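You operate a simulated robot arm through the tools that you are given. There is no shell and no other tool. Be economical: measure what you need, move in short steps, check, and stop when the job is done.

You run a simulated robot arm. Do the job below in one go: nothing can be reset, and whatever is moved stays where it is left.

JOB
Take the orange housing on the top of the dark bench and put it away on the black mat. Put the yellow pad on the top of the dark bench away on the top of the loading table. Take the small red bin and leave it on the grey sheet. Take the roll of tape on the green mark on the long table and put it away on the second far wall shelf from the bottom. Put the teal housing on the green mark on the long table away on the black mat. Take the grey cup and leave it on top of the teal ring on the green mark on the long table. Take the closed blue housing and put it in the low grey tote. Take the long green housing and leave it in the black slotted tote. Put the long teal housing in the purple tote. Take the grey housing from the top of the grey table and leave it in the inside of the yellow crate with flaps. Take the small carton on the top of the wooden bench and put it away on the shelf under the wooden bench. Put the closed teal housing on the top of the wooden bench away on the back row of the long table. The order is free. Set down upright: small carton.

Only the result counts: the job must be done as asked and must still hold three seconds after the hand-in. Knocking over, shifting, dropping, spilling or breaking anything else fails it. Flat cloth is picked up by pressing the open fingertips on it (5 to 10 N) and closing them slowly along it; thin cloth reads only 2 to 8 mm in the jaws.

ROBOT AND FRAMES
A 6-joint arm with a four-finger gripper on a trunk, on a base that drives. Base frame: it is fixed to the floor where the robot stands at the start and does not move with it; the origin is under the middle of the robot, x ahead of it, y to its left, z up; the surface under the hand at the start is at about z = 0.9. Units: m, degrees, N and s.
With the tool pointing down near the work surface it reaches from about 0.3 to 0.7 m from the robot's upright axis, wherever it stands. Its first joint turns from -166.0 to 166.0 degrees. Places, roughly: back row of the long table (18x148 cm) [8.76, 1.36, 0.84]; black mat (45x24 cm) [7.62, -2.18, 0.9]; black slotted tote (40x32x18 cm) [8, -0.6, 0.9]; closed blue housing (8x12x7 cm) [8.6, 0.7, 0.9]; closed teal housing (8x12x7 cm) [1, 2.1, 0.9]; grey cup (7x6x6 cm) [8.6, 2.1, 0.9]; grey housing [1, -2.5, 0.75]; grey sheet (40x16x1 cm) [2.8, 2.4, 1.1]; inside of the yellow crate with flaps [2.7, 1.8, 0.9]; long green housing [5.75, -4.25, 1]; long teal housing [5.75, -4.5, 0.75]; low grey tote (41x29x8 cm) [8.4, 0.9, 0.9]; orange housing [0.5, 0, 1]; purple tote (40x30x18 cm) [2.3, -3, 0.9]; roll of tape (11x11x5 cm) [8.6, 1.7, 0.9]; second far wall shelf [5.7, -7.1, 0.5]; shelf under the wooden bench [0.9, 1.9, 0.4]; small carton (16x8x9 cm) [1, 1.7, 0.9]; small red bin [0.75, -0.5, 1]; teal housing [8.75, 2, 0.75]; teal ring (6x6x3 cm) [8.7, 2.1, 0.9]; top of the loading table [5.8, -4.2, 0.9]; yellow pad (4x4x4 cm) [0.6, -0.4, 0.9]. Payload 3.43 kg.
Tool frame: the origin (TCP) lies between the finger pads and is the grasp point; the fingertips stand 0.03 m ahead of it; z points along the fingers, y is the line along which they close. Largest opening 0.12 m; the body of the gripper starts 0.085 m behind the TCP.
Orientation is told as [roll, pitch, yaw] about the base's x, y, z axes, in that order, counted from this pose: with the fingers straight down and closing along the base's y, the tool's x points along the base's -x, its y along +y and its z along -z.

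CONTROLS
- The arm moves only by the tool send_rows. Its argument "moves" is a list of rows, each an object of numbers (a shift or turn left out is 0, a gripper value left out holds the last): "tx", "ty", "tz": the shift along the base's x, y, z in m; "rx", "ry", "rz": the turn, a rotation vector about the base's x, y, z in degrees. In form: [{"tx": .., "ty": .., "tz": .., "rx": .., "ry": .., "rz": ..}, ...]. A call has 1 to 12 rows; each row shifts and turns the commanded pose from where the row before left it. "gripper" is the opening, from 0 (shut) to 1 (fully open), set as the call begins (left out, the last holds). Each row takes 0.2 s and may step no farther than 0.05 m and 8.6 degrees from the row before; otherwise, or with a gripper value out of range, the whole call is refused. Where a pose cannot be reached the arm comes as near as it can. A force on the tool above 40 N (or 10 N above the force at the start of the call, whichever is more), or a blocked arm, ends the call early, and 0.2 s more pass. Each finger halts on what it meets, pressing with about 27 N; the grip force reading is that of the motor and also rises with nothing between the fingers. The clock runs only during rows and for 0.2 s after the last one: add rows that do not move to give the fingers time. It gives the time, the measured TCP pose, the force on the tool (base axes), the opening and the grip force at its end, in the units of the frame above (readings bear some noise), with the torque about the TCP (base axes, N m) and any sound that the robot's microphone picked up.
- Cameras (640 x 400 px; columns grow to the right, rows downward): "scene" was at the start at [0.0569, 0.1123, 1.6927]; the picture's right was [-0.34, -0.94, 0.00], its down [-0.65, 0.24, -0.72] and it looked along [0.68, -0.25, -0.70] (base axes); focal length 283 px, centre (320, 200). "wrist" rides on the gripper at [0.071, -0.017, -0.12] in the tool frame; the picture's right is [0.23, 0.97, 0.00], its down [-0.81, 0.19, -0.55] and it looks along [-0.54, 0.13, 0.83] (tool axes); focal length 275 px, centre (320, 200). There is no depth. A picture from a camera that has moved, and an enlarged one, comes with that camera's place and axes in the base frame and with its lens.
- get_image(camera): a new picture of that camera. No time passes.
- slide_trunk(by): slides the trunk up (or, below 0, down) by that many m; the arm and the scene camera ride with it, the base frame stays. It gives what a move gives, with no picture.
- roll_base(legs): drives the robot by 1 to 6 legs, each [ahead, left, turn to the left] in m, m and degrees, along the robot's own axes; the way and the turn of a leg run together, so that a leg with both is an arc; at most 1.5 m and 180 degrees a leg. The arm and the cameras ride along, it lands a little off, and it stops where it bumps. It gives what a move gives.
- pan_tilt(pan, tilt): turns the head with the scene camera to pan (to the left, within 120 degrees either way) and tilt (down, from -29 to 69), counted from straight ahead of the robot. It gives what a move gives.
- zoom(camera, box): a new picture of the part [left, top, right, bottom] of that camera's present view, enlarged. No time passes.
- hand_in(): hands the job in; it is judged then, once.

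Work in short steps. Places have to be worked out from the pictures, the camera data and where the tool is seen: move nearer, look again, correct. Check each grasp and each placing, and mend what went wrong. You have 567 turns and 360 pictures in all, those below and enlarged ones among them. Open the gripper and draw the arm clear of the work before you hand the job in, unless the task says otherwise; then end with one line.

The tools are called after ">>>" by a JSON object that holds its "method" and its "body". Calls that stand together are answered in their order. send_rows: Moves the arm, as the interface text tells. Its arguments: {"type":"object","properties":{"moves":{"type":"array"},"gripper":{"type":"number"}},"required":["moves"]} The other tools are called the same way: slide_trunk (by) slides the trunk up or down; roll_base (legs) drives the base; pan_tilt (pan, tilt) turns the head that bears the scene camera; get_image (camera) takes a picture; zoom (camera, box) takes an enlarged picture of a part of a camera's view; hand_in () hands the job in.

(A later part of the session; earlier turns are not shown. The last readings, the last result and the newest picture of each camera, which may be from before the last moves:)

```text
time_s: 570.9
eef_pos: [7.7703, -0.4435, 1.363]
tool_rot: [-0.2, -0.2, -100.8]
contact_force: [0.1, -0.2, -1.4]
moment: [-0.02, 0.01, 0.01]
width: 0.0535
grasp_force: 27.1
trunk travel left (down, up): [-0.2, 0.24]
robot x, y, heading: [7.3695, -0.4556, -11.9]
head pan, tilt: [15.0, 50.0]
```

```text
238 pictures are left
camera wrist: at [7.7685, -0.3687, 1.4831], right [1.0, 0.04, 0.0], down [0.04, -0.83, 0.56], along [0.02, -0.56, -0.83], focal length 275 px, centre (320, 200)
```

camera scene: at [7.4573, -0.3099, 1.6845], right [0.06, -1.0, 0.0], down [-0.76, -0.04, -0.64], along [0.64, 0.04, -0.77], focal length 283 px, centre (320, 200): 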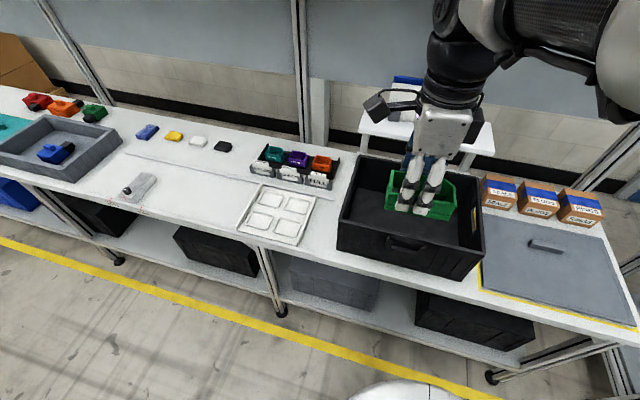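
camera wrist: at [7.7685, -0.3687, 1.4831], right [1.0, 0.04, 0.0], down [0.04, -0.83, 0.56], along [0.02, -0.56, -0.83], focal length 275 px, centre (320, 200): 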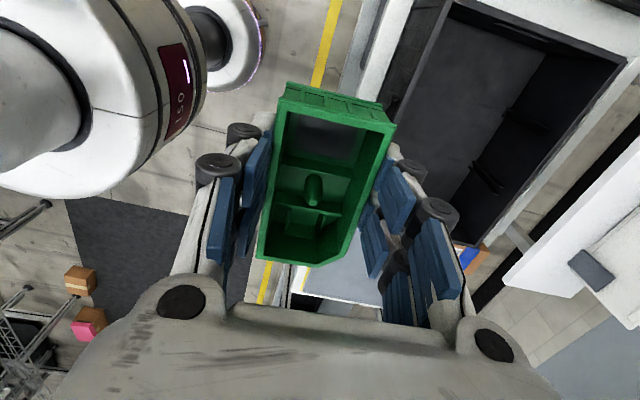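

The black tote's opening is centred near (8.0, -0.56). I move over it and look in.

>>> {"method": "send_rows", "body": {"moves": [{"tx": 0.043, "ty": -0.022}, {"tx": 0.043, "ty": -0.022}, {"tx": 0.043, "ty": -0.022}, {"tx": 0.043, "ty": -0.022}, {"tz": -0.04}, {"tx": 0.043, "ty": -0.022}, {"tz": -0.04}, {"tz": -0.04}]}}

>>> {"method": "get_image", "body": {"camera": "wrist"}}

>>> {"method": "get_image", "body": {"camera": "scene"}}

```text
time_s: 572.7
eef_pos: [7.9885, -0.5512, 1.2387]
tool_rot: [-0.1, -0.2, -100.9]
contact_force: [0.0, 0.2, -1.8]
moment: [0.04, 0.07, -0.01]
width: 0.0533
grasp_force: 27.0
trunk travel left (down, up): [-0.2, 0.24]
robot x, y, heading: [7.3684, -0.4593, -11.6]
head pan, tilt: [15.0, 50.0]
```

```text
237 pictures are left
camera wrist: at [7.986, -0.4775, 1.3598], right [1.0, 0.04, 0.0], down [0.04, -0.83, 0.56], along [0.02, -0.55, -0.83], focal length 275 px, centre (320, 200)
```

wrist: 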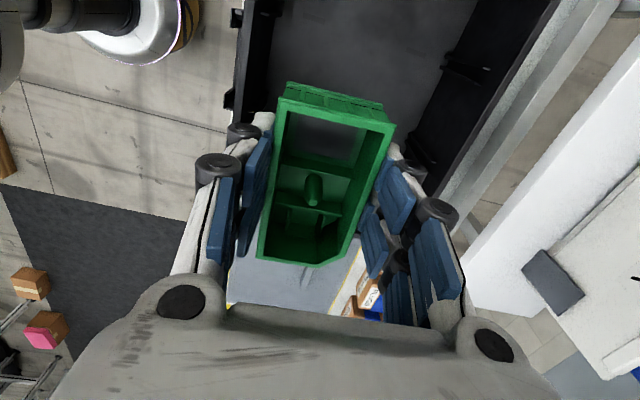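

```text
236 pictures are left
camera scene: at [7.4599, -0.3107, 1.6843], right [0.06, -1.0, 0.0], down [-0.77, -0.04, -0.64], along [0.64, 0.04, -0.77], focal length 283 px, centre (320, 200)
```

scene: 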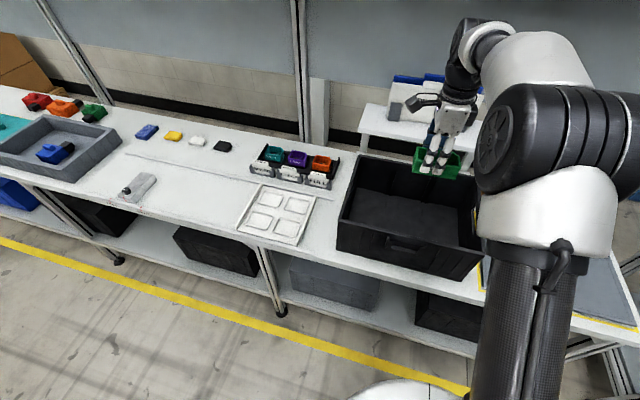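

The hand is over the tote's middle. I lower into it to z ≈ 0.93.

>>> {"method": "send_rows", "body": {"moves": [{"tx": 0.01, "tz": -0.045}, {"tz": -0.045}, {"tz": -0.045}, {"tz": -0.045}, {"tz": -0.045}, {"tz": -0.045}, {"tz": -0.03}]}}

>>> {"method": "get_image", "body": {"camera": "wrist"}}

```text
time_s: 574.3
eef_pos: [7.9934, -0.5558, 0.9411]
tool_rot: [0.0, -0.2, -100.8]
contact_force: [-1.1, -0.1, -0.5]
moment: [0.01, 0.0, -0.03]
width: 0.0536
grasp_force: 27.0
trunk travel left (down, up): [-0.2, 0.24]
robot x, y, heading: [7.3704, -0.4547, -12.0]
head pan, tilt: [15.0, 50.0]
```

```text
235 pictures are left
camera wrist: at [7.992, -0.4817, 1.0616], right [1.0, 0.04, 0.0], down [0.04, -0.83, 0.56], along [0.02, -0.56, -0.83], focal length 275 px, centre (320, 200)
```

wrist: 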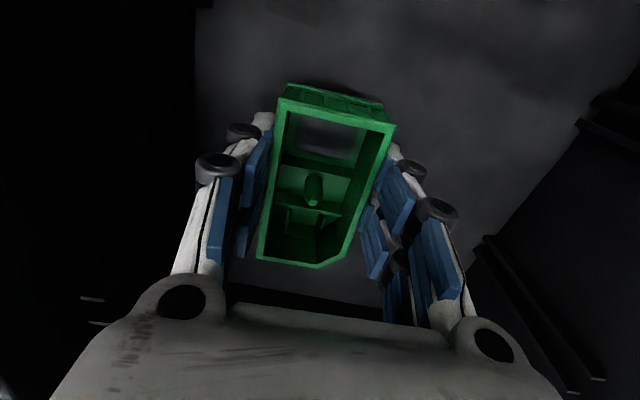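

Inside the tote, clear of the walls. I lower gently until contact.

>>> {"method": "send_rows", "body": {"moves": [{"tz": -0.015}, {"tz": -0.01}, {"tz": -0.005}, {"tz": -0.004}]}}

```text
time_s: 575.3
eef_pos: [7.9954, -0.554, 0.9076]
tool_rot: [-0.1, -0.1, -100.9]
contact_force: [0.1, 0.5, -1.5]
moment: [0.04, -0.02, -0.01]
width: 0.0536
grasp_force: 27.2
trunk travel left (down, up): [-0.2, 0.24]
robot x, y, heading: [7.3719, -0.4554, -11.6]
head pan, tilt: [15.0, 50.0]
```

>>> {"method": "send_rows", "body": {"moves": [{"tz": -0.004}, {"tz": -0.004}, {"tz": -0.004}, {"tz": -0.004}]}}

```text
time_s: 576.3
eef_pos: [7.9972, -0.5537, 0.8943]
tool_rot: [0.3, -0.2, -100.8]
contact_force: [1.3, 0.7, 23.0]
moment: [-0.02, 0.0, 0.15]
width: 0.0539
grasp_force: 26.9
trunk travel left (down, up): [-0.2, 0.24]
robot x, y, heading: [7.3705, -0.4557, -11.6]
head pan, tilt: [15.0, 50.0]
```

Contact. I release and rise out of the tote.

>>> {"method": "send_rows", "body": {"moves": [{"tz": 0.003}, {}, {}, {}, {"tz": 0.045}, {"tz": 0.045}, {"tz": 0.045}, {"tz": 0.045}, {"tz": 0.045}, {"tz": 0.045}, {"tz": 0.045}, {"tz": 0.045}], "gripper": 0.8}}

>>> {"method": "get_image", "body": {"camera": "wrist"}}

```text
time_s: 578.9
eef_pos: [7.9953, -0.5496, 1.2566]
tool_rot: [-0.1, -0.2, -101.0]
contact_force: [0.2, -0.3, -1.2]
moment: [-0.02, -0.01, -0.02]
width: 0.0964
grasp_force: 0.2
trunk travel left (down, up): [-0.2, 0.24]
robot x, y, heading: [7.3697, -0.4571, -11.8]
head pan, tilt: [15.0, 50.0]
```

```text
234 pictures are left
camera wrist: at [7.9925, -0.476, 1.3784], right [1.0, 0.04, 0.0], down [0.04, -0.83, 0.56], along [0.02, -0.56, -0.83], focal length 275 px, centre (320, 200)
```

wrist: 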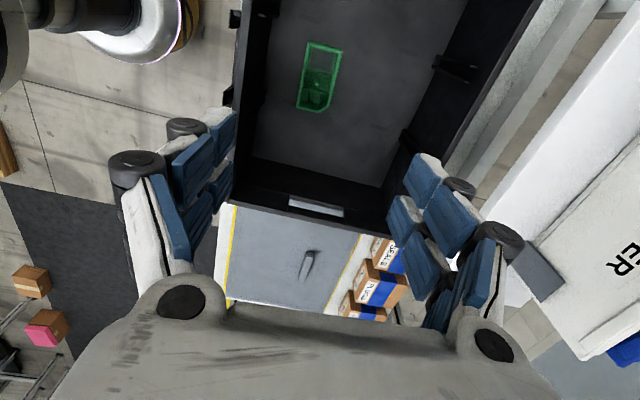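

The green housing is in the slotted tote. Now back to the loading table for the long teal housing.

>>> {"method": "send_rows", "body": {"moves": [{"tz": 0.045}, {"tz": 0.045}, {"tx": -0.047, "ty": 0.007}, {"tx": -0.047, "ty": 0.007}, {"tx": -0.047, "ty": 0.007}, {"tx": -0.047, "ty": 0.007}]}}

>>> {"method": "roll_base", "body": {"legs": [[0, 0, -90.9], [1.45, 0, 0], [1.45, 0, 0], [1.35, 0, 0]]}}

```text
time_s: 580.3
eef_pos: [7.8064, -0.5236, 1.3436]
tool_rot: [0.1, -0.2, -100.8]
contact_force: [-0.7, 0.3, -0.5]
moment: [-0.03, -0.07, 0.0]
width: 0.096
grasp_force: 0.0
trunk travel left (down, up): [-0.2, 0.24]
robot x, y, heading: [7.3695, -0.4551, -11.7]
head pan, tilt: [15.0, 50.0]
```

```text
time_s: 604.4
eef_pos: [6.4274, -5.0163, 1.3437]
tool_rot: [-0.1, -0.3, 169.9]
contact_force: [0.2, -0.7, 0.1]
moment: [0.04, 0.0, 0.0]
width: 0.096
grasp_force: 0.0
trunk travel left (down, up): [-0.2, 0.24]
robot x, y, heading: [6.4888, -4.5774, -100.8]
head pan, tilt: [15.0, 50.0]
```

>>> {"method": "roll_base", "body": {"legs": [[0, 0, -92], [0.07, 0.03, 0]]}}

>>> {"method": "send_rows", "body": {"moves": [{"tx": -0.045, "ty": 0.01}, {"tx": -0.045, "ty": 0.01}, {"tz": -0.045}, {"tz": -0.045}, {"tz": -0.045}], "gripper": 0.75}}

>>> {"method": "get_image", "body": {"camera": "wrist"}}

```text
time_s: 609.2
eef_pos: [5.9762, -4.5338, 1.343]
tool_rot: [-0.2, -0.2, 79.9]
contact_force: [-1.0, -0.4, -1.3]
moment: [0.01, -0.05, -0.01]
width: 0.0962
grasp_force: 0.1
trunk travel left (down, up): [-0.2, 0.24]
robot x, y, heading: [6.411, -4.5915, 168.9]
head pan, tilt: [15.0, 50.0]
```

```text
time_s: 610.4
eef_pos: [5.8869, -4.5104, 1.2047]
tool_rot: [-0.1, -0.3, 80.0]
contact_force: [-0.4, -0.7, 0.1]
moment: [0.01, -0.01, 0.01]
width: 0.09
grasp_force: 0.1
trunk travel left (down, up): [-0.2, 0.24]
robot x, y, heading: [6.4176, -4.5945, 169.3]
head pan, tilt: [15.0, 50.0]
```

```text
233 pictures are left
camera wrist: at [5.8914, -4.584, 1.3252], right [-1.0, -0.06, 0.0], down [-0.05, 0.83, 0.56], along [-0.03, 0.55, -0.83], focal length 275 px, centre (320, 200)
```

wrist: 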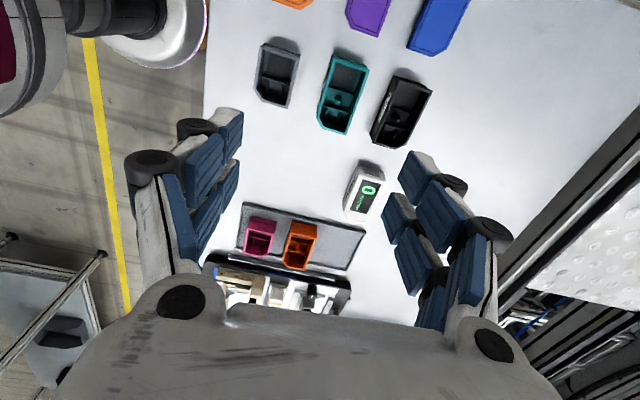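

>>> {"method": "send_rows", "body": {"moves": [{"tx": -0.03, "ty": 0.019}, {"tz": -0.045}, {"tz": -0.045}, {"tz": -0.045}, {"tz": -0.045}, {"tz": -0.03}], "gripper": 0.62}}

>>> {"method": "get_image", "body": {"camera": "wrist"}}

```text
time_s: 611.8
eef_pos: [5.8594, -4.4942, 0.9983]
tool_rot: [-0.1, -0.2, 79.9]
contact_force: [0.6, -0.8, 0.0]
moment: [-0.02, -0.04, -0.03]
width: 0.0742
grasp_force: 0.0
trunk travel left (down, up): [-0.2, 0.24]
robot x, y, heading: [6.4166, -4.5922, 168.8]
head pan, tilt: [15.0, 50.0]
```

```text
232 pictures are left
camera wrist: at [5.8626, -4.567, 1.1191], right [-1.0, -0.06, 0.0], down [-0.05, 0.83, 0.56], along [-0.03, 0.55, -0.83], focal length 275 px, centre (320, 200)
```

wrist: 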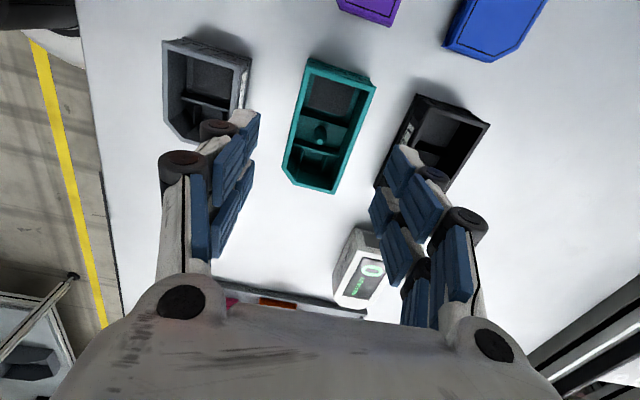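

>>> {"method": "send_rows", "body": {"moves": [{"tx": -0.0065, "rz": -2}, {"tz": -0.03}, {"tz": -0.03}, {"tz": -0.02}, {"tz": -0.01}, {}]}}

>>> {"method": "get_image", "body": {"camera": "wrist"}}

```text
time_s: 613.2
eef_pos: [5.8499, -4.4949, 0.9086]
tool_rot: [-0.1, -0.2, 78.0]
contact_force: [-0.8, 0.4, 0.3]
moment: [0.02, -0.03, 0.01]
width: 0.0745
grasp_force: 0.0
trunk travel left (down, up): [-0.2, 0.24]
robot x, y, heading: [6.416, -4.5968, 169.4]
head pan, tilt: [15.0, 50.0]
```

```text
231 pictures are left
camera wrist: at [5.8521, -4.5677, 1.0303], right [-1.0, -0.02, 0.0], down [-0.02, 0.83, 0.56], along [-0.01, 0.56, -0.83], focal length 275 px, centre (320, 200)
```

wrist: 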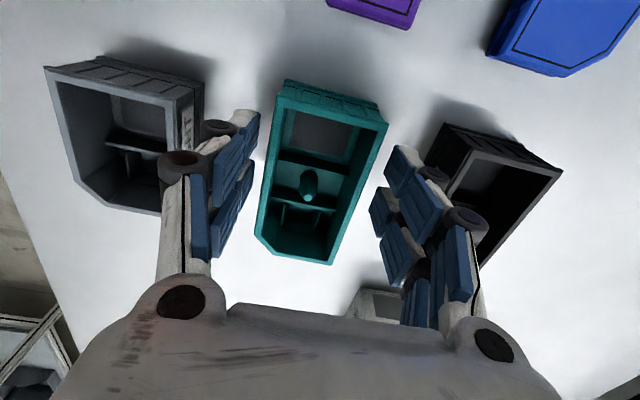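

>>> {"method": "send_rows", "body": {"moves": [{}, {}, {}, {}], "gripper": 0}}

>>> {"method": "send_rows", "body": {"moves": [{"tz": 0.015}, {"tz": 0.03}, {"tz": 0.045}, {"tz": 0.045}, {"tz": 0.045}, {"tz": 0.045}, {"tz": 0.045}, {"tz": 0.045}, {"tz": 0.045}, {"tz": 0.045}, {"tz": 0.045}]}}

>>> {"method": "get_image", "body": {"camera": "wrist"}}

```text
time_s: 614.2
eef_pos: [5.851, -4.4944, 0.9088]
tool_rot: [-0.2, -0.2, 78.0]
contact_force: [1.0, -0.5, 0.6]
moment: [-0.04, -0.02, 0.01]
width: 0.0538
grasp_force: 27.6
trunk travel left (down, up): [-0.2, 0.24]
robot x, y, heading: [6.4146, -4.5958, 169.2]
head pan, tilt: [15.0, 50.0]
```

```text
time_s: 616.6
eef_pos: [5.8501, -4.4917, 1.3588]
tool_rot: [-0.1, -0.2, 78.0]
contact_force: [0.4, -0.1, -0.8]
moment: [-0.03, 0.01, 0.02]
width: 0.0536
grasp_force: 27.6
trunk travel left (down, up): [-0.2, 0.24]
robot x, y, heading: [6.4178, -4.595, 169.2]
head pan, tilt: [15.0, 50.0]
```

```text
230 pictures are left
camera wrist: at [5.8518, -4.5653, 1.4796], right [-1.0, -0.02, 0.0], down [-0.02, 0.83, 0.56], along [-0.01, 0.56, -0.83], focal length 275 px, centre (320, 200)
```

wrist: 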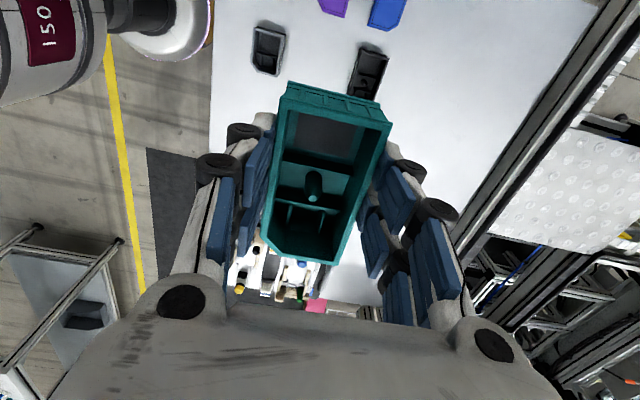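

Teal housing held. I tuck in and drive around the table end to the walkway (first part).

>>> {"method": "send_rows", "body": {"moves": [{"tx": 0.046, "ty": -0.008}, {"tx": 0.046, "ty": -0.008}, {"tx": 0.046, "ty": -0.008}, {"tx": 0.04, "ty": -0.008}]}}

>>> {"method": "roll_base", "body": {"legs": [[0, 0, 88], [1.25, 0, 0], [0, 0, -90], [1.45, 0, 0], [0.4, 0, 0]]}}

```text
time_s: 617.6
eef_pos: [6.0286, -4.5271, 1.3613]
tool_rot: [-0.1, -0.1, 78.0]
contact_force: [1.0, -0.3, -0.6]
moment: [-0.01, 0.02, -0.02]
width: 0.0537
grasp_force: 27.6
trunk travel left (down, up): [-0.2, 0.24]
robot x, y, heading: [6.4103, -4.5963, 169.1]
head pan, tilt: [15.0, 50.0]
```

```text
time_s: 640.1
eef_pos: [3.9448, -5.3098, 1.3595]
tool_rot: [-0.1, -0.2, 76.0]
contact_force: [-0.7, 0.3, -1.5]
moment: [-0.04, -0.01, 0.01]
width: 0.0535
grasp_force: 27.1
trunk travel left (down, up): [-0.2, 0.24]
robot x, y, heading: [4.3299, -5.3912, 167.1]
head pan, tilt: [15.0, 50.0]
```

On plan. Diagonal into the walkway, then look ahead.

>>> {"method": "roll_base", "body": {"legs": [[0.98, -1.0, 0]]}}

>>> {"method": "pan_tilt", "body": {"pan": 0, "tilt": 25}}

>>> {"method": "get_image", "body": {"camera": "scene"}}

```text
time_s: 647.0
eef_pos: [3.2192, -4.1045, 1.3603]
tool_rot: [0.0, -0.2, 73.9]
contact_force: [0.1, -0.4, -1.2]
moment: [-0.05, 0.01, 0.01]
width: 0.0537
grasp_force: 27.0
trunk travel left (down, up): [-0.2, 0.24]
robot x, y, heading: [3.6031, -4.1981, 165.1]
head pan, tilt: [15.0, 50.0]
```

```text
time_s: 647.9
eef_pos: [3.2196, -4.1048, 1.3609]
tool_rot: [-0.2, -0.3, 73.9]
contact_force: [-0.4, 0.1, -2.0]
moment: [-0.04, -0.01, -0.02]
width: 0.0534
grasp_force: 27.0
trunk travel left (down, up): [-0.2, 0.24]
robot x, y, heading: [3.5993, -4.2027, 165.1]
head pan, tilt: [0.0, 25.0]
```

```text
229 pictures are left
camera scene: at [3.4955, -4.3165, 1.7219], right [0.26, 0.97, 0.0], down [0.41, -0.11, -0.91], along [-0.88, 0.23, -0.42], focal length 283 px, centre (320, 200)
```

scene: 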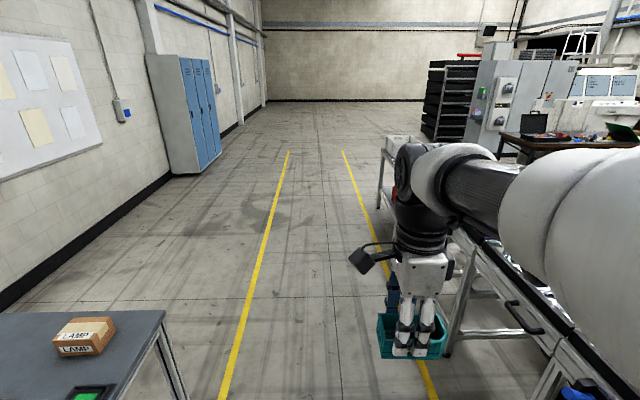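

The walkway is free. I go 1.5 m along it and turn to face the conveyor with the totes.

>>> {"method": "roll_base", "body": {"legs": [[0, 0, 2], [1.45, 0, 0], [0, 0, -89.5]]}}

>>> {"method": "pan_tilt", "body": {"pan": 10, "tilt": 45}}

>>> {"method": "get_image", "body": {"camera": "scene"}}

```text
time_s: 659.6
eef_pos: [2.2859, -3.4623, 1.3611]
tool_rot: [-0.1, -0.2, -19.1]
contact_force: [0.5, -0.2, -2.2]
moment: [-0.02, 0.02, -0.01]
width: 0.0533
grasp_force: 27.3
trunk travel left (down, up): [-0.2, 0.24]
robot x, y, heading: [2.1702, -3.8398, 72.0]
head pan, tilt: [0.0, 25.0]
```

```text
time_s: 660.4
eef_pos: [2.2866, -3.4633, 1.3605]
tool_rot: [-0.1, -0.2, -19.1]
contact_force: [0.3, -0.4, -2.0]
moment: [0.02, 0.02, 0.01]
width: 0.0536
grasp_force: 27.3
trunk travel left (down, up): [-0.2, 0.24]
robot x, y, heading: [2.1735, -3.839, 72.2]
head pan, tilt: [10.0, 45.0]
```

```text
228 pictures are left
camera scene: at [2.0427, -3.7346, 1.6914], right [0.99, -0.14, 0.0], down [-0.1, -0.7, -0.71], along [0.1, 0.7, -0.71], focal length 283 px, centre (320, 200)
```

scene: 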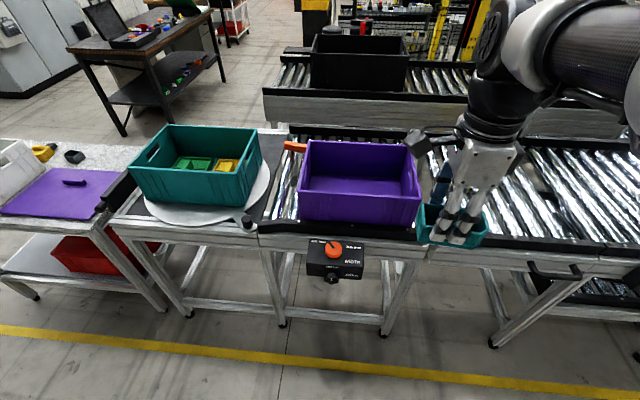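

The purple tote is centred near (2.32, -2.89). I line up and move 0.3 m closer.

>>> {"method": "roll_base", "body": {"legs": [[0, 0.06, 5], [0.3, 0, 0]]}}

>>> {"method": "get_image", "body": {"camera": "scene"}}

>>> {"method": "get_image", "body": {"camera": "wrist"}}

```text
time_s: 663.0
eef_pos: [2.2597, -3.1527, 1.361]
tool_rot: [0.0, -0.1, -14.1]
contact_force: [-0.7, 0.2, -2.0]
moment: [-0.03, -0.01, 0.03]
width: 0.0535
grasp_force: 26.8
trunk travel left (down, up): [-0.2, 0.24]
robot x, y, heading: [2.1728, -3.5391, 77.1]
head pan, tilt: [10.0, 45.0]
```

```text
227 pictures are left
camera scene: at [2.0402, -3.4443, 1.6913], right [1.0, -0.05, 0.0], down [-0.04, -0.71, -0.71], along [0.04, 0.71, -0.71], focal length 283 px, centre (320, 200)
```

scene: 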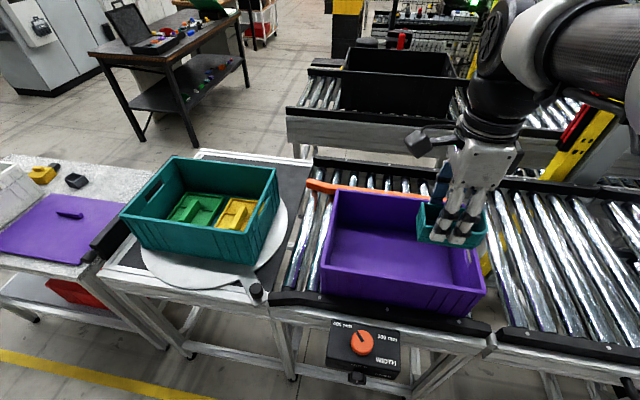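

```text
226 pictures are left
camera wrist: at [2.186, -3.1511, 1.4815], right [0.01, 1.0, 0.0], down [0.83, -0.01, 0.56], along [0.56, -0.01, -0.83], focal length 275 px, centre (320, 200)
```

wrist: 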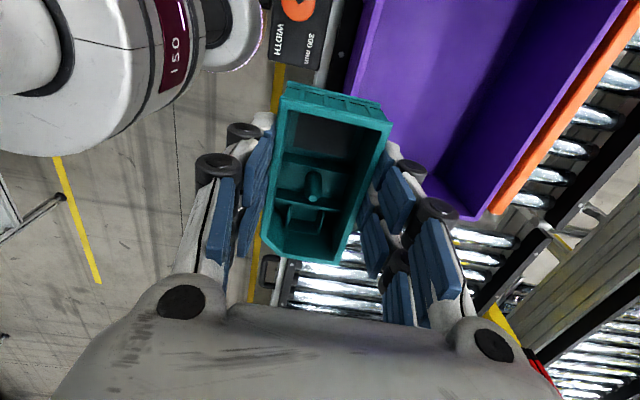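

>>> {"method": "send_rows", "body": {"moves": [{"tx": 0.01, "ty": 0.043}, {"tx": 0.01, "ty": 0.043}, {"tx": 0.01, "ty": 0.043}, {"tx": 0.01, "ty": 0.043}, {"tx": 0.01, "ty": 0.035}, {"tz": -0.045}, {"tz": -0.045}, {"tz": -0.045}]}}

>>> {"method": "get_image", "body": {"camera": "scene"}}

>>> {"method": "get_image", "body": {"camera": "wrist"}}

```text
time_s: 664.8
eef_pos: [2.3105, -2.9462, 1.2265]
tool_rot: [-0.1, -0.3, -14.1]
contact_force: [0.1, -0.8, -1.3]
moment: [-0.01, 0.01, 0.01]
width: 0.0536
grasp_force: 26.9
trunk travel left (down, up): [-0.2, 0.24]
robot x, y, heading: [2.1788, -3.5354, 76.9]
head pan, tilt: [10.0, 45.0]
```

```text
225 pictures are left
camera scene: at [2.0401, -3.4453, 1.6914], right [1.0, -0.05, 0.0], down [-0.04, -0.71, -0.71], along [0.04, 0.71, -0.71], focal length 283 px, centre (320, 200)
```

scene: 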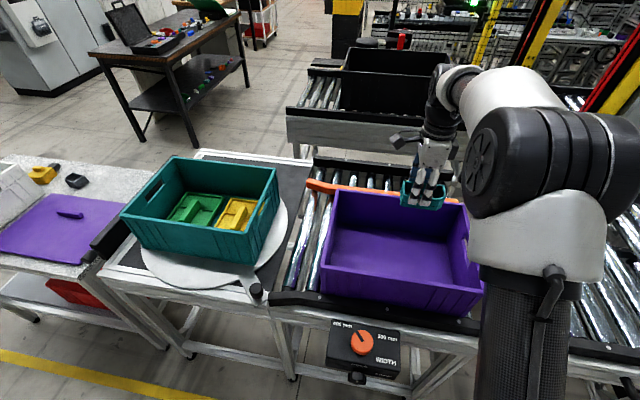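

```text
224 pictures are left
camera wrist: at [2.2368, -2.9451, 1.3482], right [0.01, 1.0, 0.0], down [0.83, -0.01, 0.56], along [0.56, -0.01, -0.83], focal length 275 px, centre (320, 200)
```

wrist: 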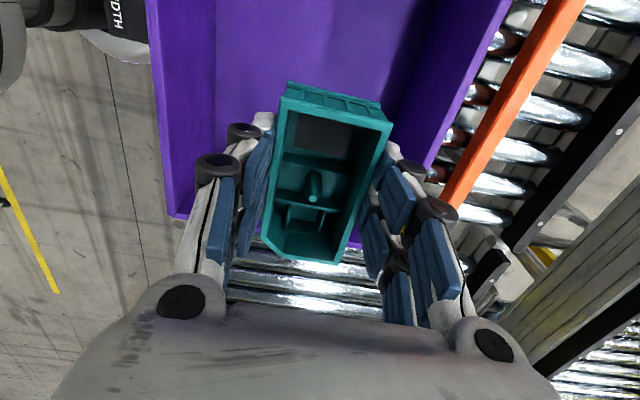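

The hand is over the tote's middle. I lower into it.

>>> {"method": "send_rows", "body": {"moves": [{"tz": -0.045}, {"tz": -0.045}, {"tz": -0.045}, {"tz": -0.045}, {"tz": -0.045}, {"tz": -0.03}]}}

>>> {"method": "get_image", "body": {"camera": "wrist"}}

>>> {"method": "get_image", "body": {"camera": "scene"}}

```text
time_s: 666.2
eef_pos: [2.3092, -2.9461, 0.9704]
tool_rot: [0.0, -0.2, -14.1]
contact_force: [0.1, 0.7, -1.1]
moment: [0.0, -0.02, -0.02]
width: 0.0536
grasp_force: 27.1
trunk travel left (down, up): [-0.2, 0.24]
robot x, y, heading: [2.1802, -3.538, 77.2]
head pan, tilt: [10.0, 45.0]
```

```text
223 pictures are left
camera wrist: at [2.2359, -2.9456, 1.0918], right [0.01, 1.0, 0.0], down [0.83, -0.01, 0.56], along [0.56, -0.01, -0.83], focal length 275 px, centre (320, 200)
```

wrist: 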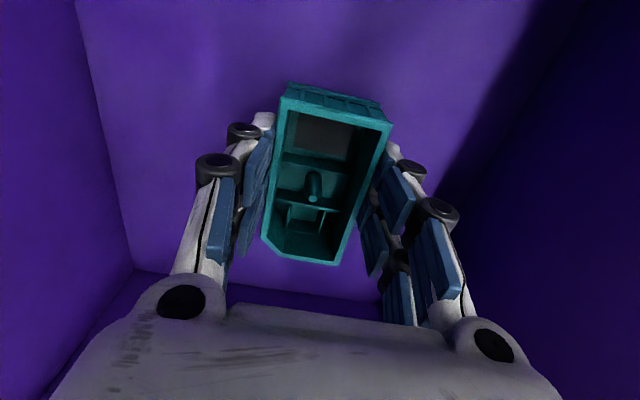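

```text
222 pictures are left
camera scene: at [2.0401, -3.445, 1.6914], right [1.0, -0.05, 0.0], down [-0.04, -0.71, -0.71], along [0.04, 0.71, -0.71], focal length 283 px, centre (320, 200)
```

scene: 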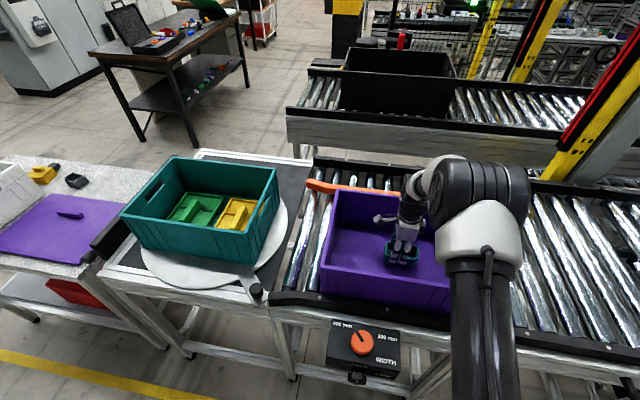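

Centred inside. I lower until contact.

>>> {"method": "send_rows", "body": {"moves": [{"tz": -0.015}, {"tz": -0.01}, {"tz": -0.005}, {"tz": -0.005}, {"tz": -0.005}]}}

```text
time_s: 667.4
eef_pos: [2.3098, -2.9467, 0.9335]
tool_rot: [0.1, -0.3, -14.1]
contact_force: [1.2, 0.1, 23.2]
moment: [0.05, -0.06, 0.0]
width: 0.0539
grasp_force: 27.3
trunk travel left (down, up): [-0.2, 0.24]
robot x, y, heading: [2.1797, -3.5399, 77.0]
head pan, tilt: [10.0, 45.0]
```

Contact (23 N). I ease, release and rise.

>>> {"method": "send_rows", "body": {"moves": [{"tz": 0.002}, {}, {}, {}, {"tz": 0.045}, {"tz": 0.045}, {"tz": 0.045}, {"tz": 0.045}, {"tz": 0.045}, {"tz": 0.045}, {"tz": 0.045}, {"tz": 0.045}], "gripper": 0.8}}

>>> {"method": "get_image", "body": {"camera": "wrist"}}

```text
time_s: 670.0
eef_pos: [2.3084, -2.9492, 1.2948]
tool_rot: [-0.3, -0.2, -14.1]
contact_force: [1.1, 0.0, -0.7]
moment: [-0.01, -0.01, 0.02]
width: 0.0963
grasp_force: 0.0
trunk travel left (down, up): [-0.2, 0.24]
robot x, y, heading: [2.1756, -3.534, 77.0]
head pan, tilt: [10.0, 45.0]
```

```text
221 pictures are left
camera wrist: at [2.235, -2.9472, 1.4162], right [0.01, 1.0, 0.0], down [0.83, -0.01, 0.56], along [0.56, -0.01, -0.83], focal length 275 px, centre (320, 200)
```

wrist: 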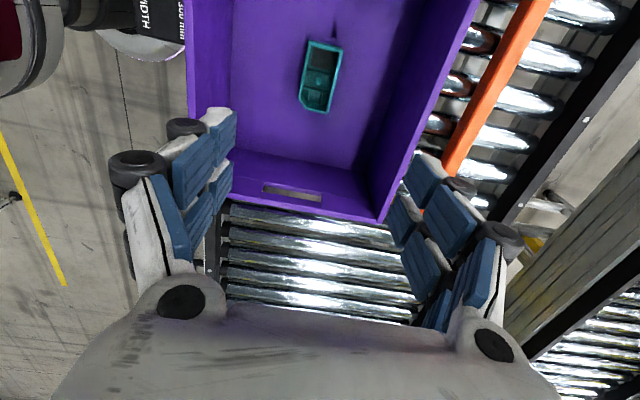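

The teal housing is in the purple tote. Next the grey housing, near the grey table's other (north) edge, so I drive around the table.

>>> {"method": "send_rows", "body": {"moves": [{"tz": 0.045}, {"tz": 0.04}, {"tx": -0.0105, "ty": -0.046}, {"tx": -0.0105, "ty": -0.046}, {"tx": -0.0105, "ty": -0.046}, {"tx": -0.0105, "ty": -0.046}]}}

>>> {"method": "roll_base", "body": {"legs": [[-0.35, 0, 0], [0, 0, 90.3], [1.4, 0, 0], [1.1, 0, 0], [0, 0, -90]]}}

```text
time_s: 671.4
eef_pos: [2.2653, -3.1334, 1.3768]
tool_rot: [0.0, -0.2, -14.0]
contact_force: [0.2, -0.5, -0.7]
moment: [0.04, 0.01, 0.0]
width: 0.0957
grasp_force: 0.0
trunk travel left (down, up): [-0.2, 0.24]
robot x, y, heading: [2.1787, -3.5396, 77.4]
head pan, tilt: [10.0, 45.0]
```

```text
time_s: 693.0
eef_pos: [-0.2646, -3.0275, 1.3775]
tool_rot: [-0.1, -0.2, -10.5]
contact_force: [-0.7, -0.2, -0.4]
moment: [0.0, 0.02, -0.07]
width: 0.096
grasp_force: 0.1
trunk travel left (down, up): [-0.2, 0.24]
robot x, y, heading: [-0.3247, -3.4431, 80.8]
head pan, tilt: [10.0, 45.0]
```

>>> {"method": "roll_base", "body": {"legs": [[0, 0, -3.5], [1.0, 0, 0], [0.98, 0, 0], [0, 0, -90], [1.03, 0, 0], [0, 0, -90]]}}

>>> {"method": "pan_tilt", "body": {"pan": 10, "tilt": 50}}

>>> {"method": "get_image", "body": {"camera": "scene"}}

>>> {"method": "get_image", "body": {"camera": "wrist"}}

```text
time_s: 715.9
eef_pos: [0.9799, -2.146, 1.3772]
tool_rot: [-0.2, -0.1, 162.9]
contact_force: [0.1, 0.3, 0.0]
moment: [0.0, 0.0, -0.02]
width: 0.0959
grasp_force: 0.2
trunk travel left (down, up): [-0.2, 0.24]
robot x, y, heading: [1.0907, -1.7424, -105.6]
head pan, tilt: [10.0, 45.0]
```

```text
time_s: 716.6
eef_pos: [0.9806, -2.1464, 1.3771]
tool_rot: [-0.1, -0.2, 162.9]
contact_force: [0.2, -0.2, 0.7]
moment: [-0.03, 0.01, -0.02]
width: 0.0958
grasp_force: 0.2
trunk travel left (down, up): [-0.2, 0.24]
robot x, y, heading: [1.0931, -1.7433, -106.1]
head pan, tilt: [10.0, 50.0]
```

```text
220 pictures are left
camera scene: at [1.2217, -1.8389, 1.6845], right [-0.99, 0.1, 0.0], down [0.08, 0.76, -0.64], along [-0.07, -0.64, -0.77], focal length 283 px, centre (320, 200)
```

scene: 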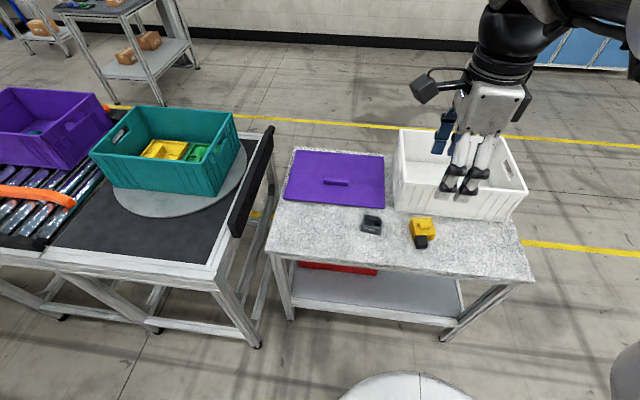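

```text
219 pictures are left
camera wrist: at [1.0543, -2.1508, 1.498], right [-0.07, -1.0, 0.0], down [-0.83, 0.05, 0.56], along [-0.55, 0.04, -0.83], focal length 275 px, centre (320, 200)
```

wrist: 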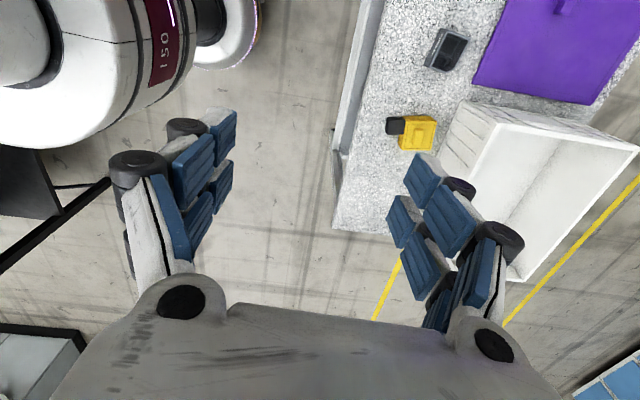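

>>> {"method": "zoom", "body": {"camera": "wrist", "box": [370, 0, 530, 100]}}

>>> {"method": "zoom", "body": {"camera": "scene", "box": [300, 170, 460, 270]}}

```text
4.00 times, centred on (450, 50) of wrist
camera zoom: at [1.0543, -2.1508, 1.498], right [-0.07, -1.0, 0.0], down [-0.83, 0.05, 0.56], along [-0.55, 0.04, -0.83], focal length 1101 px, centre (-200, 800)
```

zoom: 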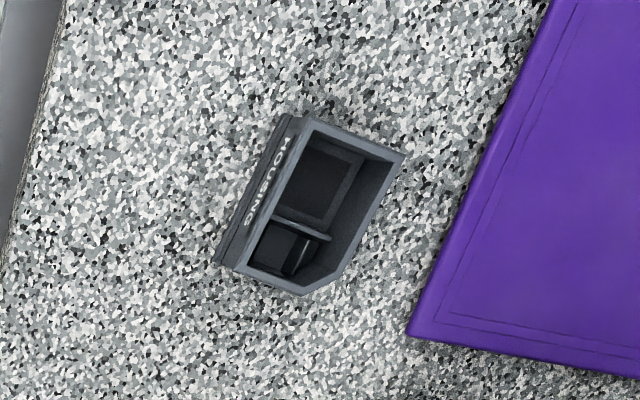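

```text
4.00 times, centred on (380, 220) of scene
camera zoom: at [1.2217, -1.8389, 1.6845], right [-0.99, 0.1, 0.0], down [0.08, 0.76, -0.64], along [-0.07, -0.64, -0.77], focal length 1130 px, centre (80, 120)
```

zoom: 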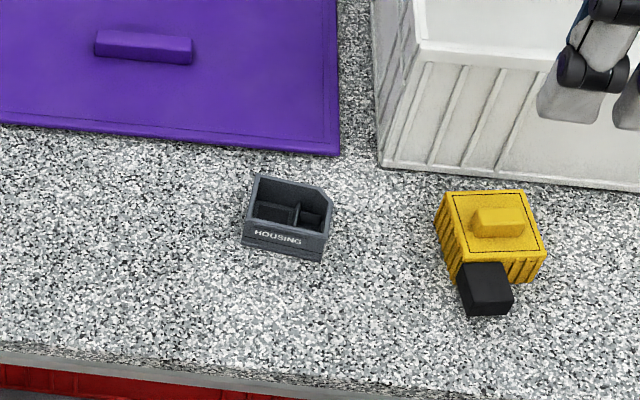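

The grey housing (7×5.3 cm) is at (0.975, -2.41), long axis at -22.6°. I roll 0.1 m closer, then move over it with matching yaw and look.

>>> {"method": "roll_base", "body": {"legs": [[0.1, 0, 0]]}}

>>> {"method": "send_rows", "body": {"moves": [{"tz": -0.045, "rz": -5.5}, {"tz": -0.045}, {"tz": -0.045}, {"tz": -0.045}, {"tx": 0.007, "ty": -0.042}, {"tx": 0.007, "ty": -0.042}, {"tx": 0.007, "ty": -0.042}, {"tx": 0.004, "ty": -0.04}]}}

>>> {"method": "get_image", "body": {"camera": "wrist"}}

```text
time_s: 717.7
eef_pos: [0.9535, -2.2429, 1.3769]
tool_rot: [-0.3, -0.2, 162.9]
contact_force: [0.0, -1.1, -0.9]
moment: [0.08, -0.01, 0.03]
width: 0.0964
grasp_force: 0.0
trunk travel left (down, up): [-0.2, 0.24]
robot x, y, heading: [1.0641, -1.8356, -106.2]
head pan, tilt: [10.0, 50.0]
```

```text
time_s: 719.5
eef_pos: [0.9799, -2.4129, 1.1969]
tool_rot: [-0.3, -0.3, 157.4]
contact_force: [0.3, -0.4, -0.9]
moment: [0.05, -0.01, -0.02]
width: 0.0962
grasp_force: 0.0
trunk travel left (down, up): [-0.2, 0.24]
robot x, y, heading: [1.0604, -1.8379, -106.2]
head pan, tilt: [10.0, 50.0]
```

```text
216 pictures are left
camera wrist: at [1.0521, -2.424, 1.3169], right [-0.16, -0.99, 0.0], down [-0.82, 0.13, 0.56], along [-0.55, 0.09, -0.83], focal length 275 px, centre (320, 200)
```

wrist: 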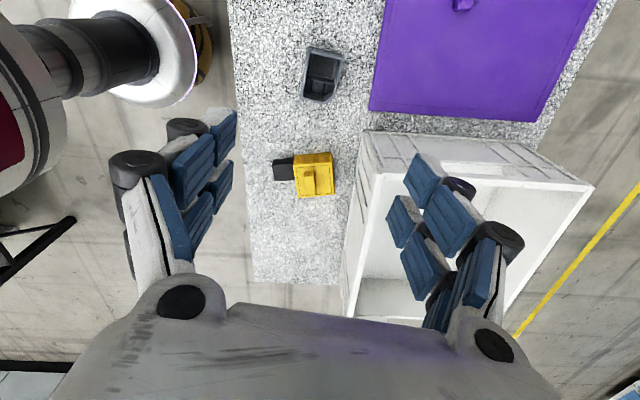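

Centre (0.973, -2.418), rim z ≈ 0.837. I centre and descend to 0.94.

>>> {"method": "send_rows", "body": {"moves": [{"tx": -0.007, "ty": -0.005, "tz": -0.04}, {"tz": -0.045}, {"tz": -0.045}, {"tz": -0.045}, {"tz": -0.045}, {"tz": -0.035}], "gripper": 0.75}}

>>> {"method": "get_image", "body": {"camera": "wrist"}}

```text
time_s: 720.9
eef_pos: [0.9708, -2.4151, 0.9422]
tool_rot: [-0.1, -0.1, 157.2]
contact_force: [1.2, 0.4, 0.3]
moment: [0.01, -0.01, -0.02]
width: 0.0896
grasp_force: 0.2
trunk travel left (down, up): [-0.2, 0.24]
robot x, y, heading: [1.0622, -1.8372, -105.9]
head pan, tilt: [10.0, 50.0]
```

```text
215 pictures are left
camera wrist: at [1.044, -2.4269, 1.0624], right [-0.16, -0.99, 0.0], down [-0.82, 0.13, 0.56], along [-0.55, 0.09, -0.83], focal length 275 px, centre (320, 200)
```

wrist: 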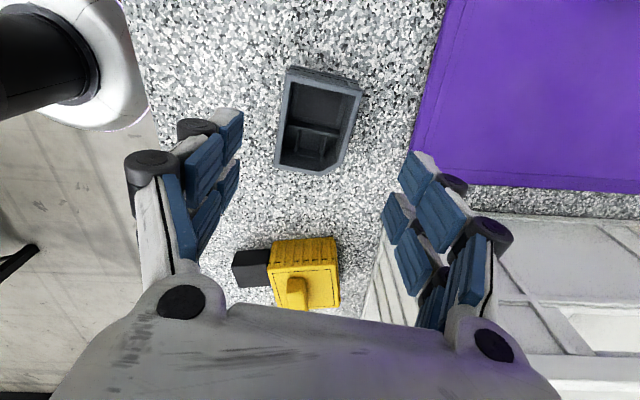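

>>> {"method": "send_rows", "body": {"moves": [{"tx": -0.002, "ty": 0.002, "tz": -0.035}, {"tz": -0.035}, {"tz": -0.022}, {"tz": -0.012}, {}], "gripper": 0.65}}

>>> {"method": "get_image", "body": {"camera": "wrist"}}

```text
time_s: 722.1
eef_pos: [0.9697, -2.4107, 0.8468]
tool_rot: [0.3, -0.1, 157.2]
contact_force: [5.3, 18.5, 52.1]
moment: [2.53, -1.09, 0.07]
width: 0.0766
grasp_force: 23.2
trunk travel left (down, up): [-0.2, 0.24]
robot x, y, heading: [1.0631, -1.8412, -106.2]
head pan, tilt: [10.0, 50.0]
stopped in row 5: the force on the tool passed its limit at 45 N (the readings are from after the stop); the commanded pose is now the measured one
```

```text
214 pictures are left
camera wrist: at [1.0434, -2.4218, 0.9666], right [-0.16, -0.99, 0.0], down [-0.82, 0.14, 0.56], along [-0.55, 0.09, -0.83], focal length 275 px, centre (320, 200)
```

wrist: 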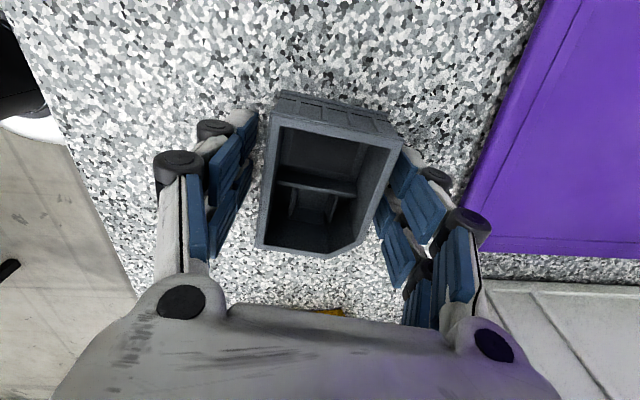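

The left fingertip met the table (surface ≈ 0.817). I rise 5 mm and close there.

>>> {"method": "send_rows", "body": {"moves": [{"tz": 0.005}, {}]}}

>>> {"method": "send_rows", "body": {"moves": [{}, {}, {}, {}], "gripper": 0}}

>>> {"method": "get_image", "body": {"camera": "wrist"}}

```text
time_s: 722.7
eef_pos: [0.9696, -2.414, 0.8449]
tool_rot: [0.4, -0.1, 157.3]
contact_force: [-4.2, 2.2, 10.8]
moment: [0.59, -0.2, 0.2]
width: 0.0831
grasp_force: 3.8
trunk travel left (down, up): [-0.2, 0.24]
robot x, y, heading: [1.0607, -1.8368, -106.0]
head pan, tilt: [10.0, 50.0]
```

```text
time_s: 723.4
eef_pos: [0.9708, -2.4109, 0.8495]
tool_rot: [0.1, -0.2, 157.4]
contact_force: [1.8, 9.0, 33.2]
moment: [1.0, -0.54, 0.07]
width: 0.0539
grasp_force: 21.0
trunk travel left (down, up): [-0.2, 0.24]
robot x, y, heading: [1.0619, -1.8383, -106.0]
head pan, tilt: [10.0, 50.0]
stopped in row 3: the force on the tool passed its limit at 43 N (the readings are from after the stop); the commanded pose is now the measured one
```

```text
213 pictures are left
camera wrist: at [1.0442, -2.4228, 0.9699], right [-0.16, -0.99, 0.0], down [-0.82, 0.14, 0.56], along [-0.55, 0.09, -0.83], focal length 275 px, centre (320, 200)
```

wrist: 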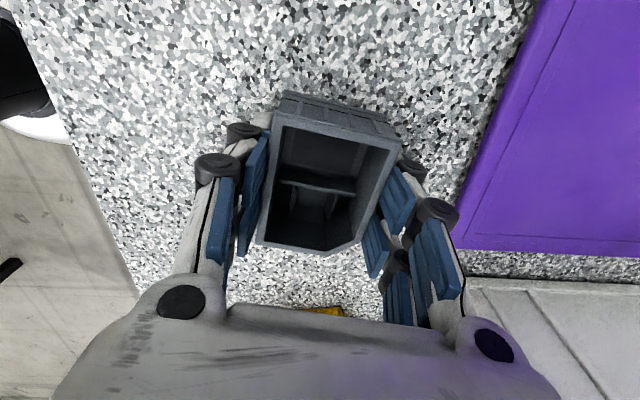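

Gripped at 53.9 mm. I lift carefully.

>>> {"method": "send_rows", "body": {"moves": [{"tz": 0.004}, {"tz": 0.01}, {}, {}]}}

>>> {"method": "send_rows", "body": {"moves": [{"tz": 0.03}, {"tz": 0.045}, {"tz": 0.045}, {"tz": 0.045}, {"tz": 0.045}, {"tz": 0.045}, {"tz": 0.045}, {"tz": 0.045}, {"tz": 0.045}, {"tz": 0.045}, {"tz": 0.045}]}}

>>> {"method": "get_image", "body": {"camera": "wrist"}}

>>> {"method": "get_image", "body": {"camera": "scene"}}

```text
time_s: 724.4
eef_pos: [0.9708, -2.4122, 0.858]
tool_rot: [-0.1, -0.3, 157.4]
contact_force: [0.6, 0.3, -0.5]
moment: [0.01, -0.03, -0.01]
width: 0.0539
grasp_force: 26.9
trunk travel left (down, up): [-0.2, 0.24]
robot x, y, heading: [1.0638, -1.8373, -105.9]
head pan, tilt: [10.0, 50.0]
```

```text
time_s: 726.8
eef_pos: [0.9694, -2.4097, 1.3419]
tool_rot: [-0.1, -0.2, 157.5]
contact_force: [-0.9, 0.6, -0.7]
moment: [-0.02, 0.03, -0.03]
width: 0.0538
grasp_force: 26.7
trunk travel left (down, up): [-0.2, 0.24]
robot x, y, heading: [1.0618, -1.8417, -106.1]
head pan, tilt: [10.0, 50.0]
```

```text
212 pictures are left
camera wrist: at [1.0427, -2.4222, 1.4627], right [-0.16, -0.99, 0.0], down [-0.82, 0.13, 0.56], along [-0.55, 0.09, -0.83], focal length 275 px, centre (320, 200)
```

wrist: 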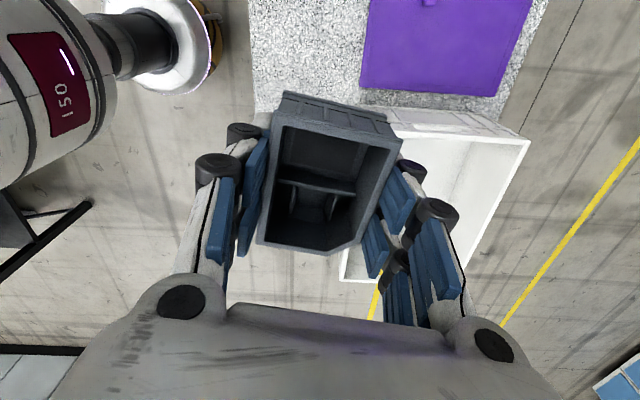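

```text
211 pictures are left
camera scene: at [1.1946, -1.9334, 1.6845], right [-0.99, 0.1, 0.0], down [0.08, 0.76, -0.64], along [-0.07, -0.64, -0.77], focal length 283 px, centre (320, 200)
```

scene: 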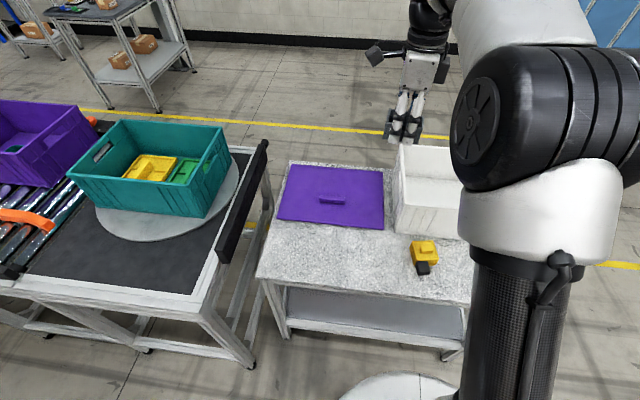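

The grey housing is held. I tuck in and drive north between the dark bench and the conveyor toward the yellow crate.

>>> {"method": "send_rows", "body": {"moves": [{"tx": 0.007, "ty": 0.045}, {"tx": 0.007, "ty": 0.045}, {"tx": 0.007, "ty": 0.045}, {"tx": 0.007, "ty": 0.045}]}}

>>> {"method": "roll_base", "body": {"legs": [[0, 0, 93.4], [0.3, 0, 0], [0, 0, 90], [1.45, 0, 0], [1.0, 0, 0]]}}

>>> {"method": "pan_tilt", "body": {"pan": 0, "tilt": 25}}

>>> {"method": "get_image", "body": {"camera": "scene"}}

```text
time_s: 727.8
eef_pos: [1.0019, -2.2296, 1.3427]
tool_rot: [0.0, -0.1, 157.5]
contact_force: [0.0, 0.5, -0.8]
moment: [-0.03, 0.01, -0.01]
width: 0.0537
grasp_force: 26.7
trunk travel left (down, up): [-0.2, 0.24]
robot x, y, heading: [1.0654, -1.8391, -105.9]
head pan, tilt: [10.0, 50.0]
```

```text
time_s: 748.6
eef_pos: [2.0911, 0.7393, 1.3407]
tool_rot: [-0.1, -0.2, -24.3]
contact_force: [0.6, -0.6, -1.0]
moment: [-0.03, 0.04, 0.01]
width: 0.0535
grasp_force: 26.5
trunk travel left (down, up): [-0.2, 0.24]
robot x, y, heading: [2.0213, 0.3469, 72.5]
head pan, tilt: [10.0, 50.0]
```

```text
time_s: 749.5
eef_pos: [2.0911, 0.7394, 1.3402]
tool_rot: [-0.1, -0.2, -24.2]
contact_force: [0.6, 0.2, -1.1]
moment: [-0.03, -0.03, 0.01]
width: 0.0535
grasp_force: 26.7
trunk travel left (down, up): [-0.2, 0.24]
robot x, y, heading: [2.0222, 0.3458, 72.6]
head pan, tilt: [0.0, 25.0]
```

```text
210 pictures are left
camera scene: at [1.9069, 0.4596, 1.7219], right [0.95, -0.3, 0.0], down [-0.13, -0.4, -0.91], along [0.27, 0.86, -0.42], focal length 283 px, centre (320, 200)
```

scene: 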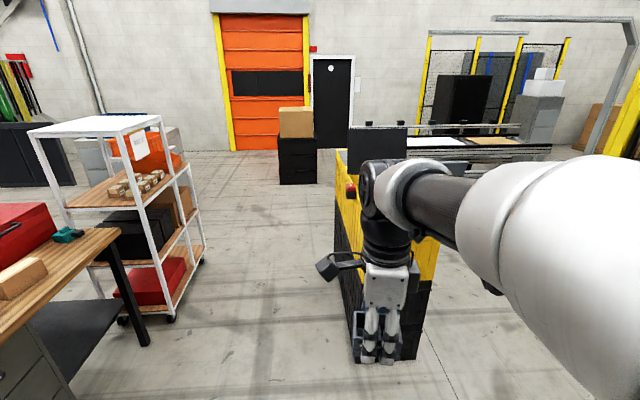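

>>> {"method": "roll_base", "body": {"legs": [[0, 0, -50]]}}

>>> {"method": "pan_tilt", "body": {"pan": 38, "tilt": 30}}

>>> {"method": "get_image", "body": {"camera": "scene"}}

```text
time_s: 752.1
eef_pos: [2.3639, 0.5473, 1.3416]
tool_rot: [-0.1, -0.2, -73.6]
contact_force: [0.0, -0.6, -1.1]
moment: [0.01, -0.01, -0.03]
width: 0.0534
grasp_force: 27.0
trunk travel left (down, up): [-0.2, 0.24]
robot x, y, heading: [2.0166, 0.3451, 23.4]
head pan, tilt: [0.0, 25.0]
```

```text
time_s: 753.2
eef_pos: [2.3629, 0.5484, 1.3411]
tool_rot: [-0.2, -0.2, -73.6]
contact_force: [0.4, 0.1, -0.5]
moment: [0.02, -0.03, 0.01]
width: 0.0534
grasp_force: 26.6
trunk travel left (down, up): [-0.2, 0.24]
robot x, y, heading: [2.0204, 0.3476, 23.0]
head pan, tilt: [38.0, 30.0]
```

```text
209 pictures are left
camera scene: at [1.9894, 0.5486, 1.714], right [0.87, -0.48, 0.0], down [-0.24, -0.44, -0.87], along [0.42, 0.76, -0.5], focal length 283 px, centre (320, 200)
```

scene: 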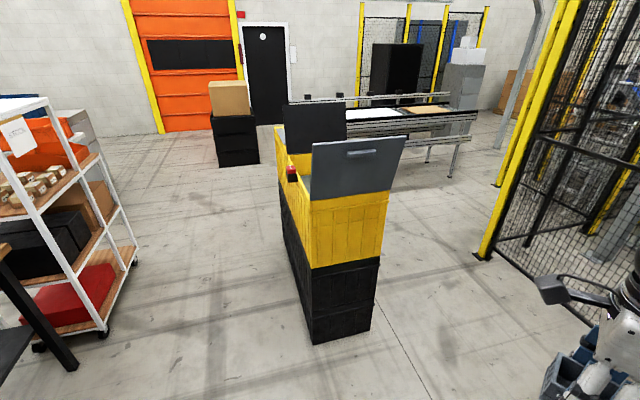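

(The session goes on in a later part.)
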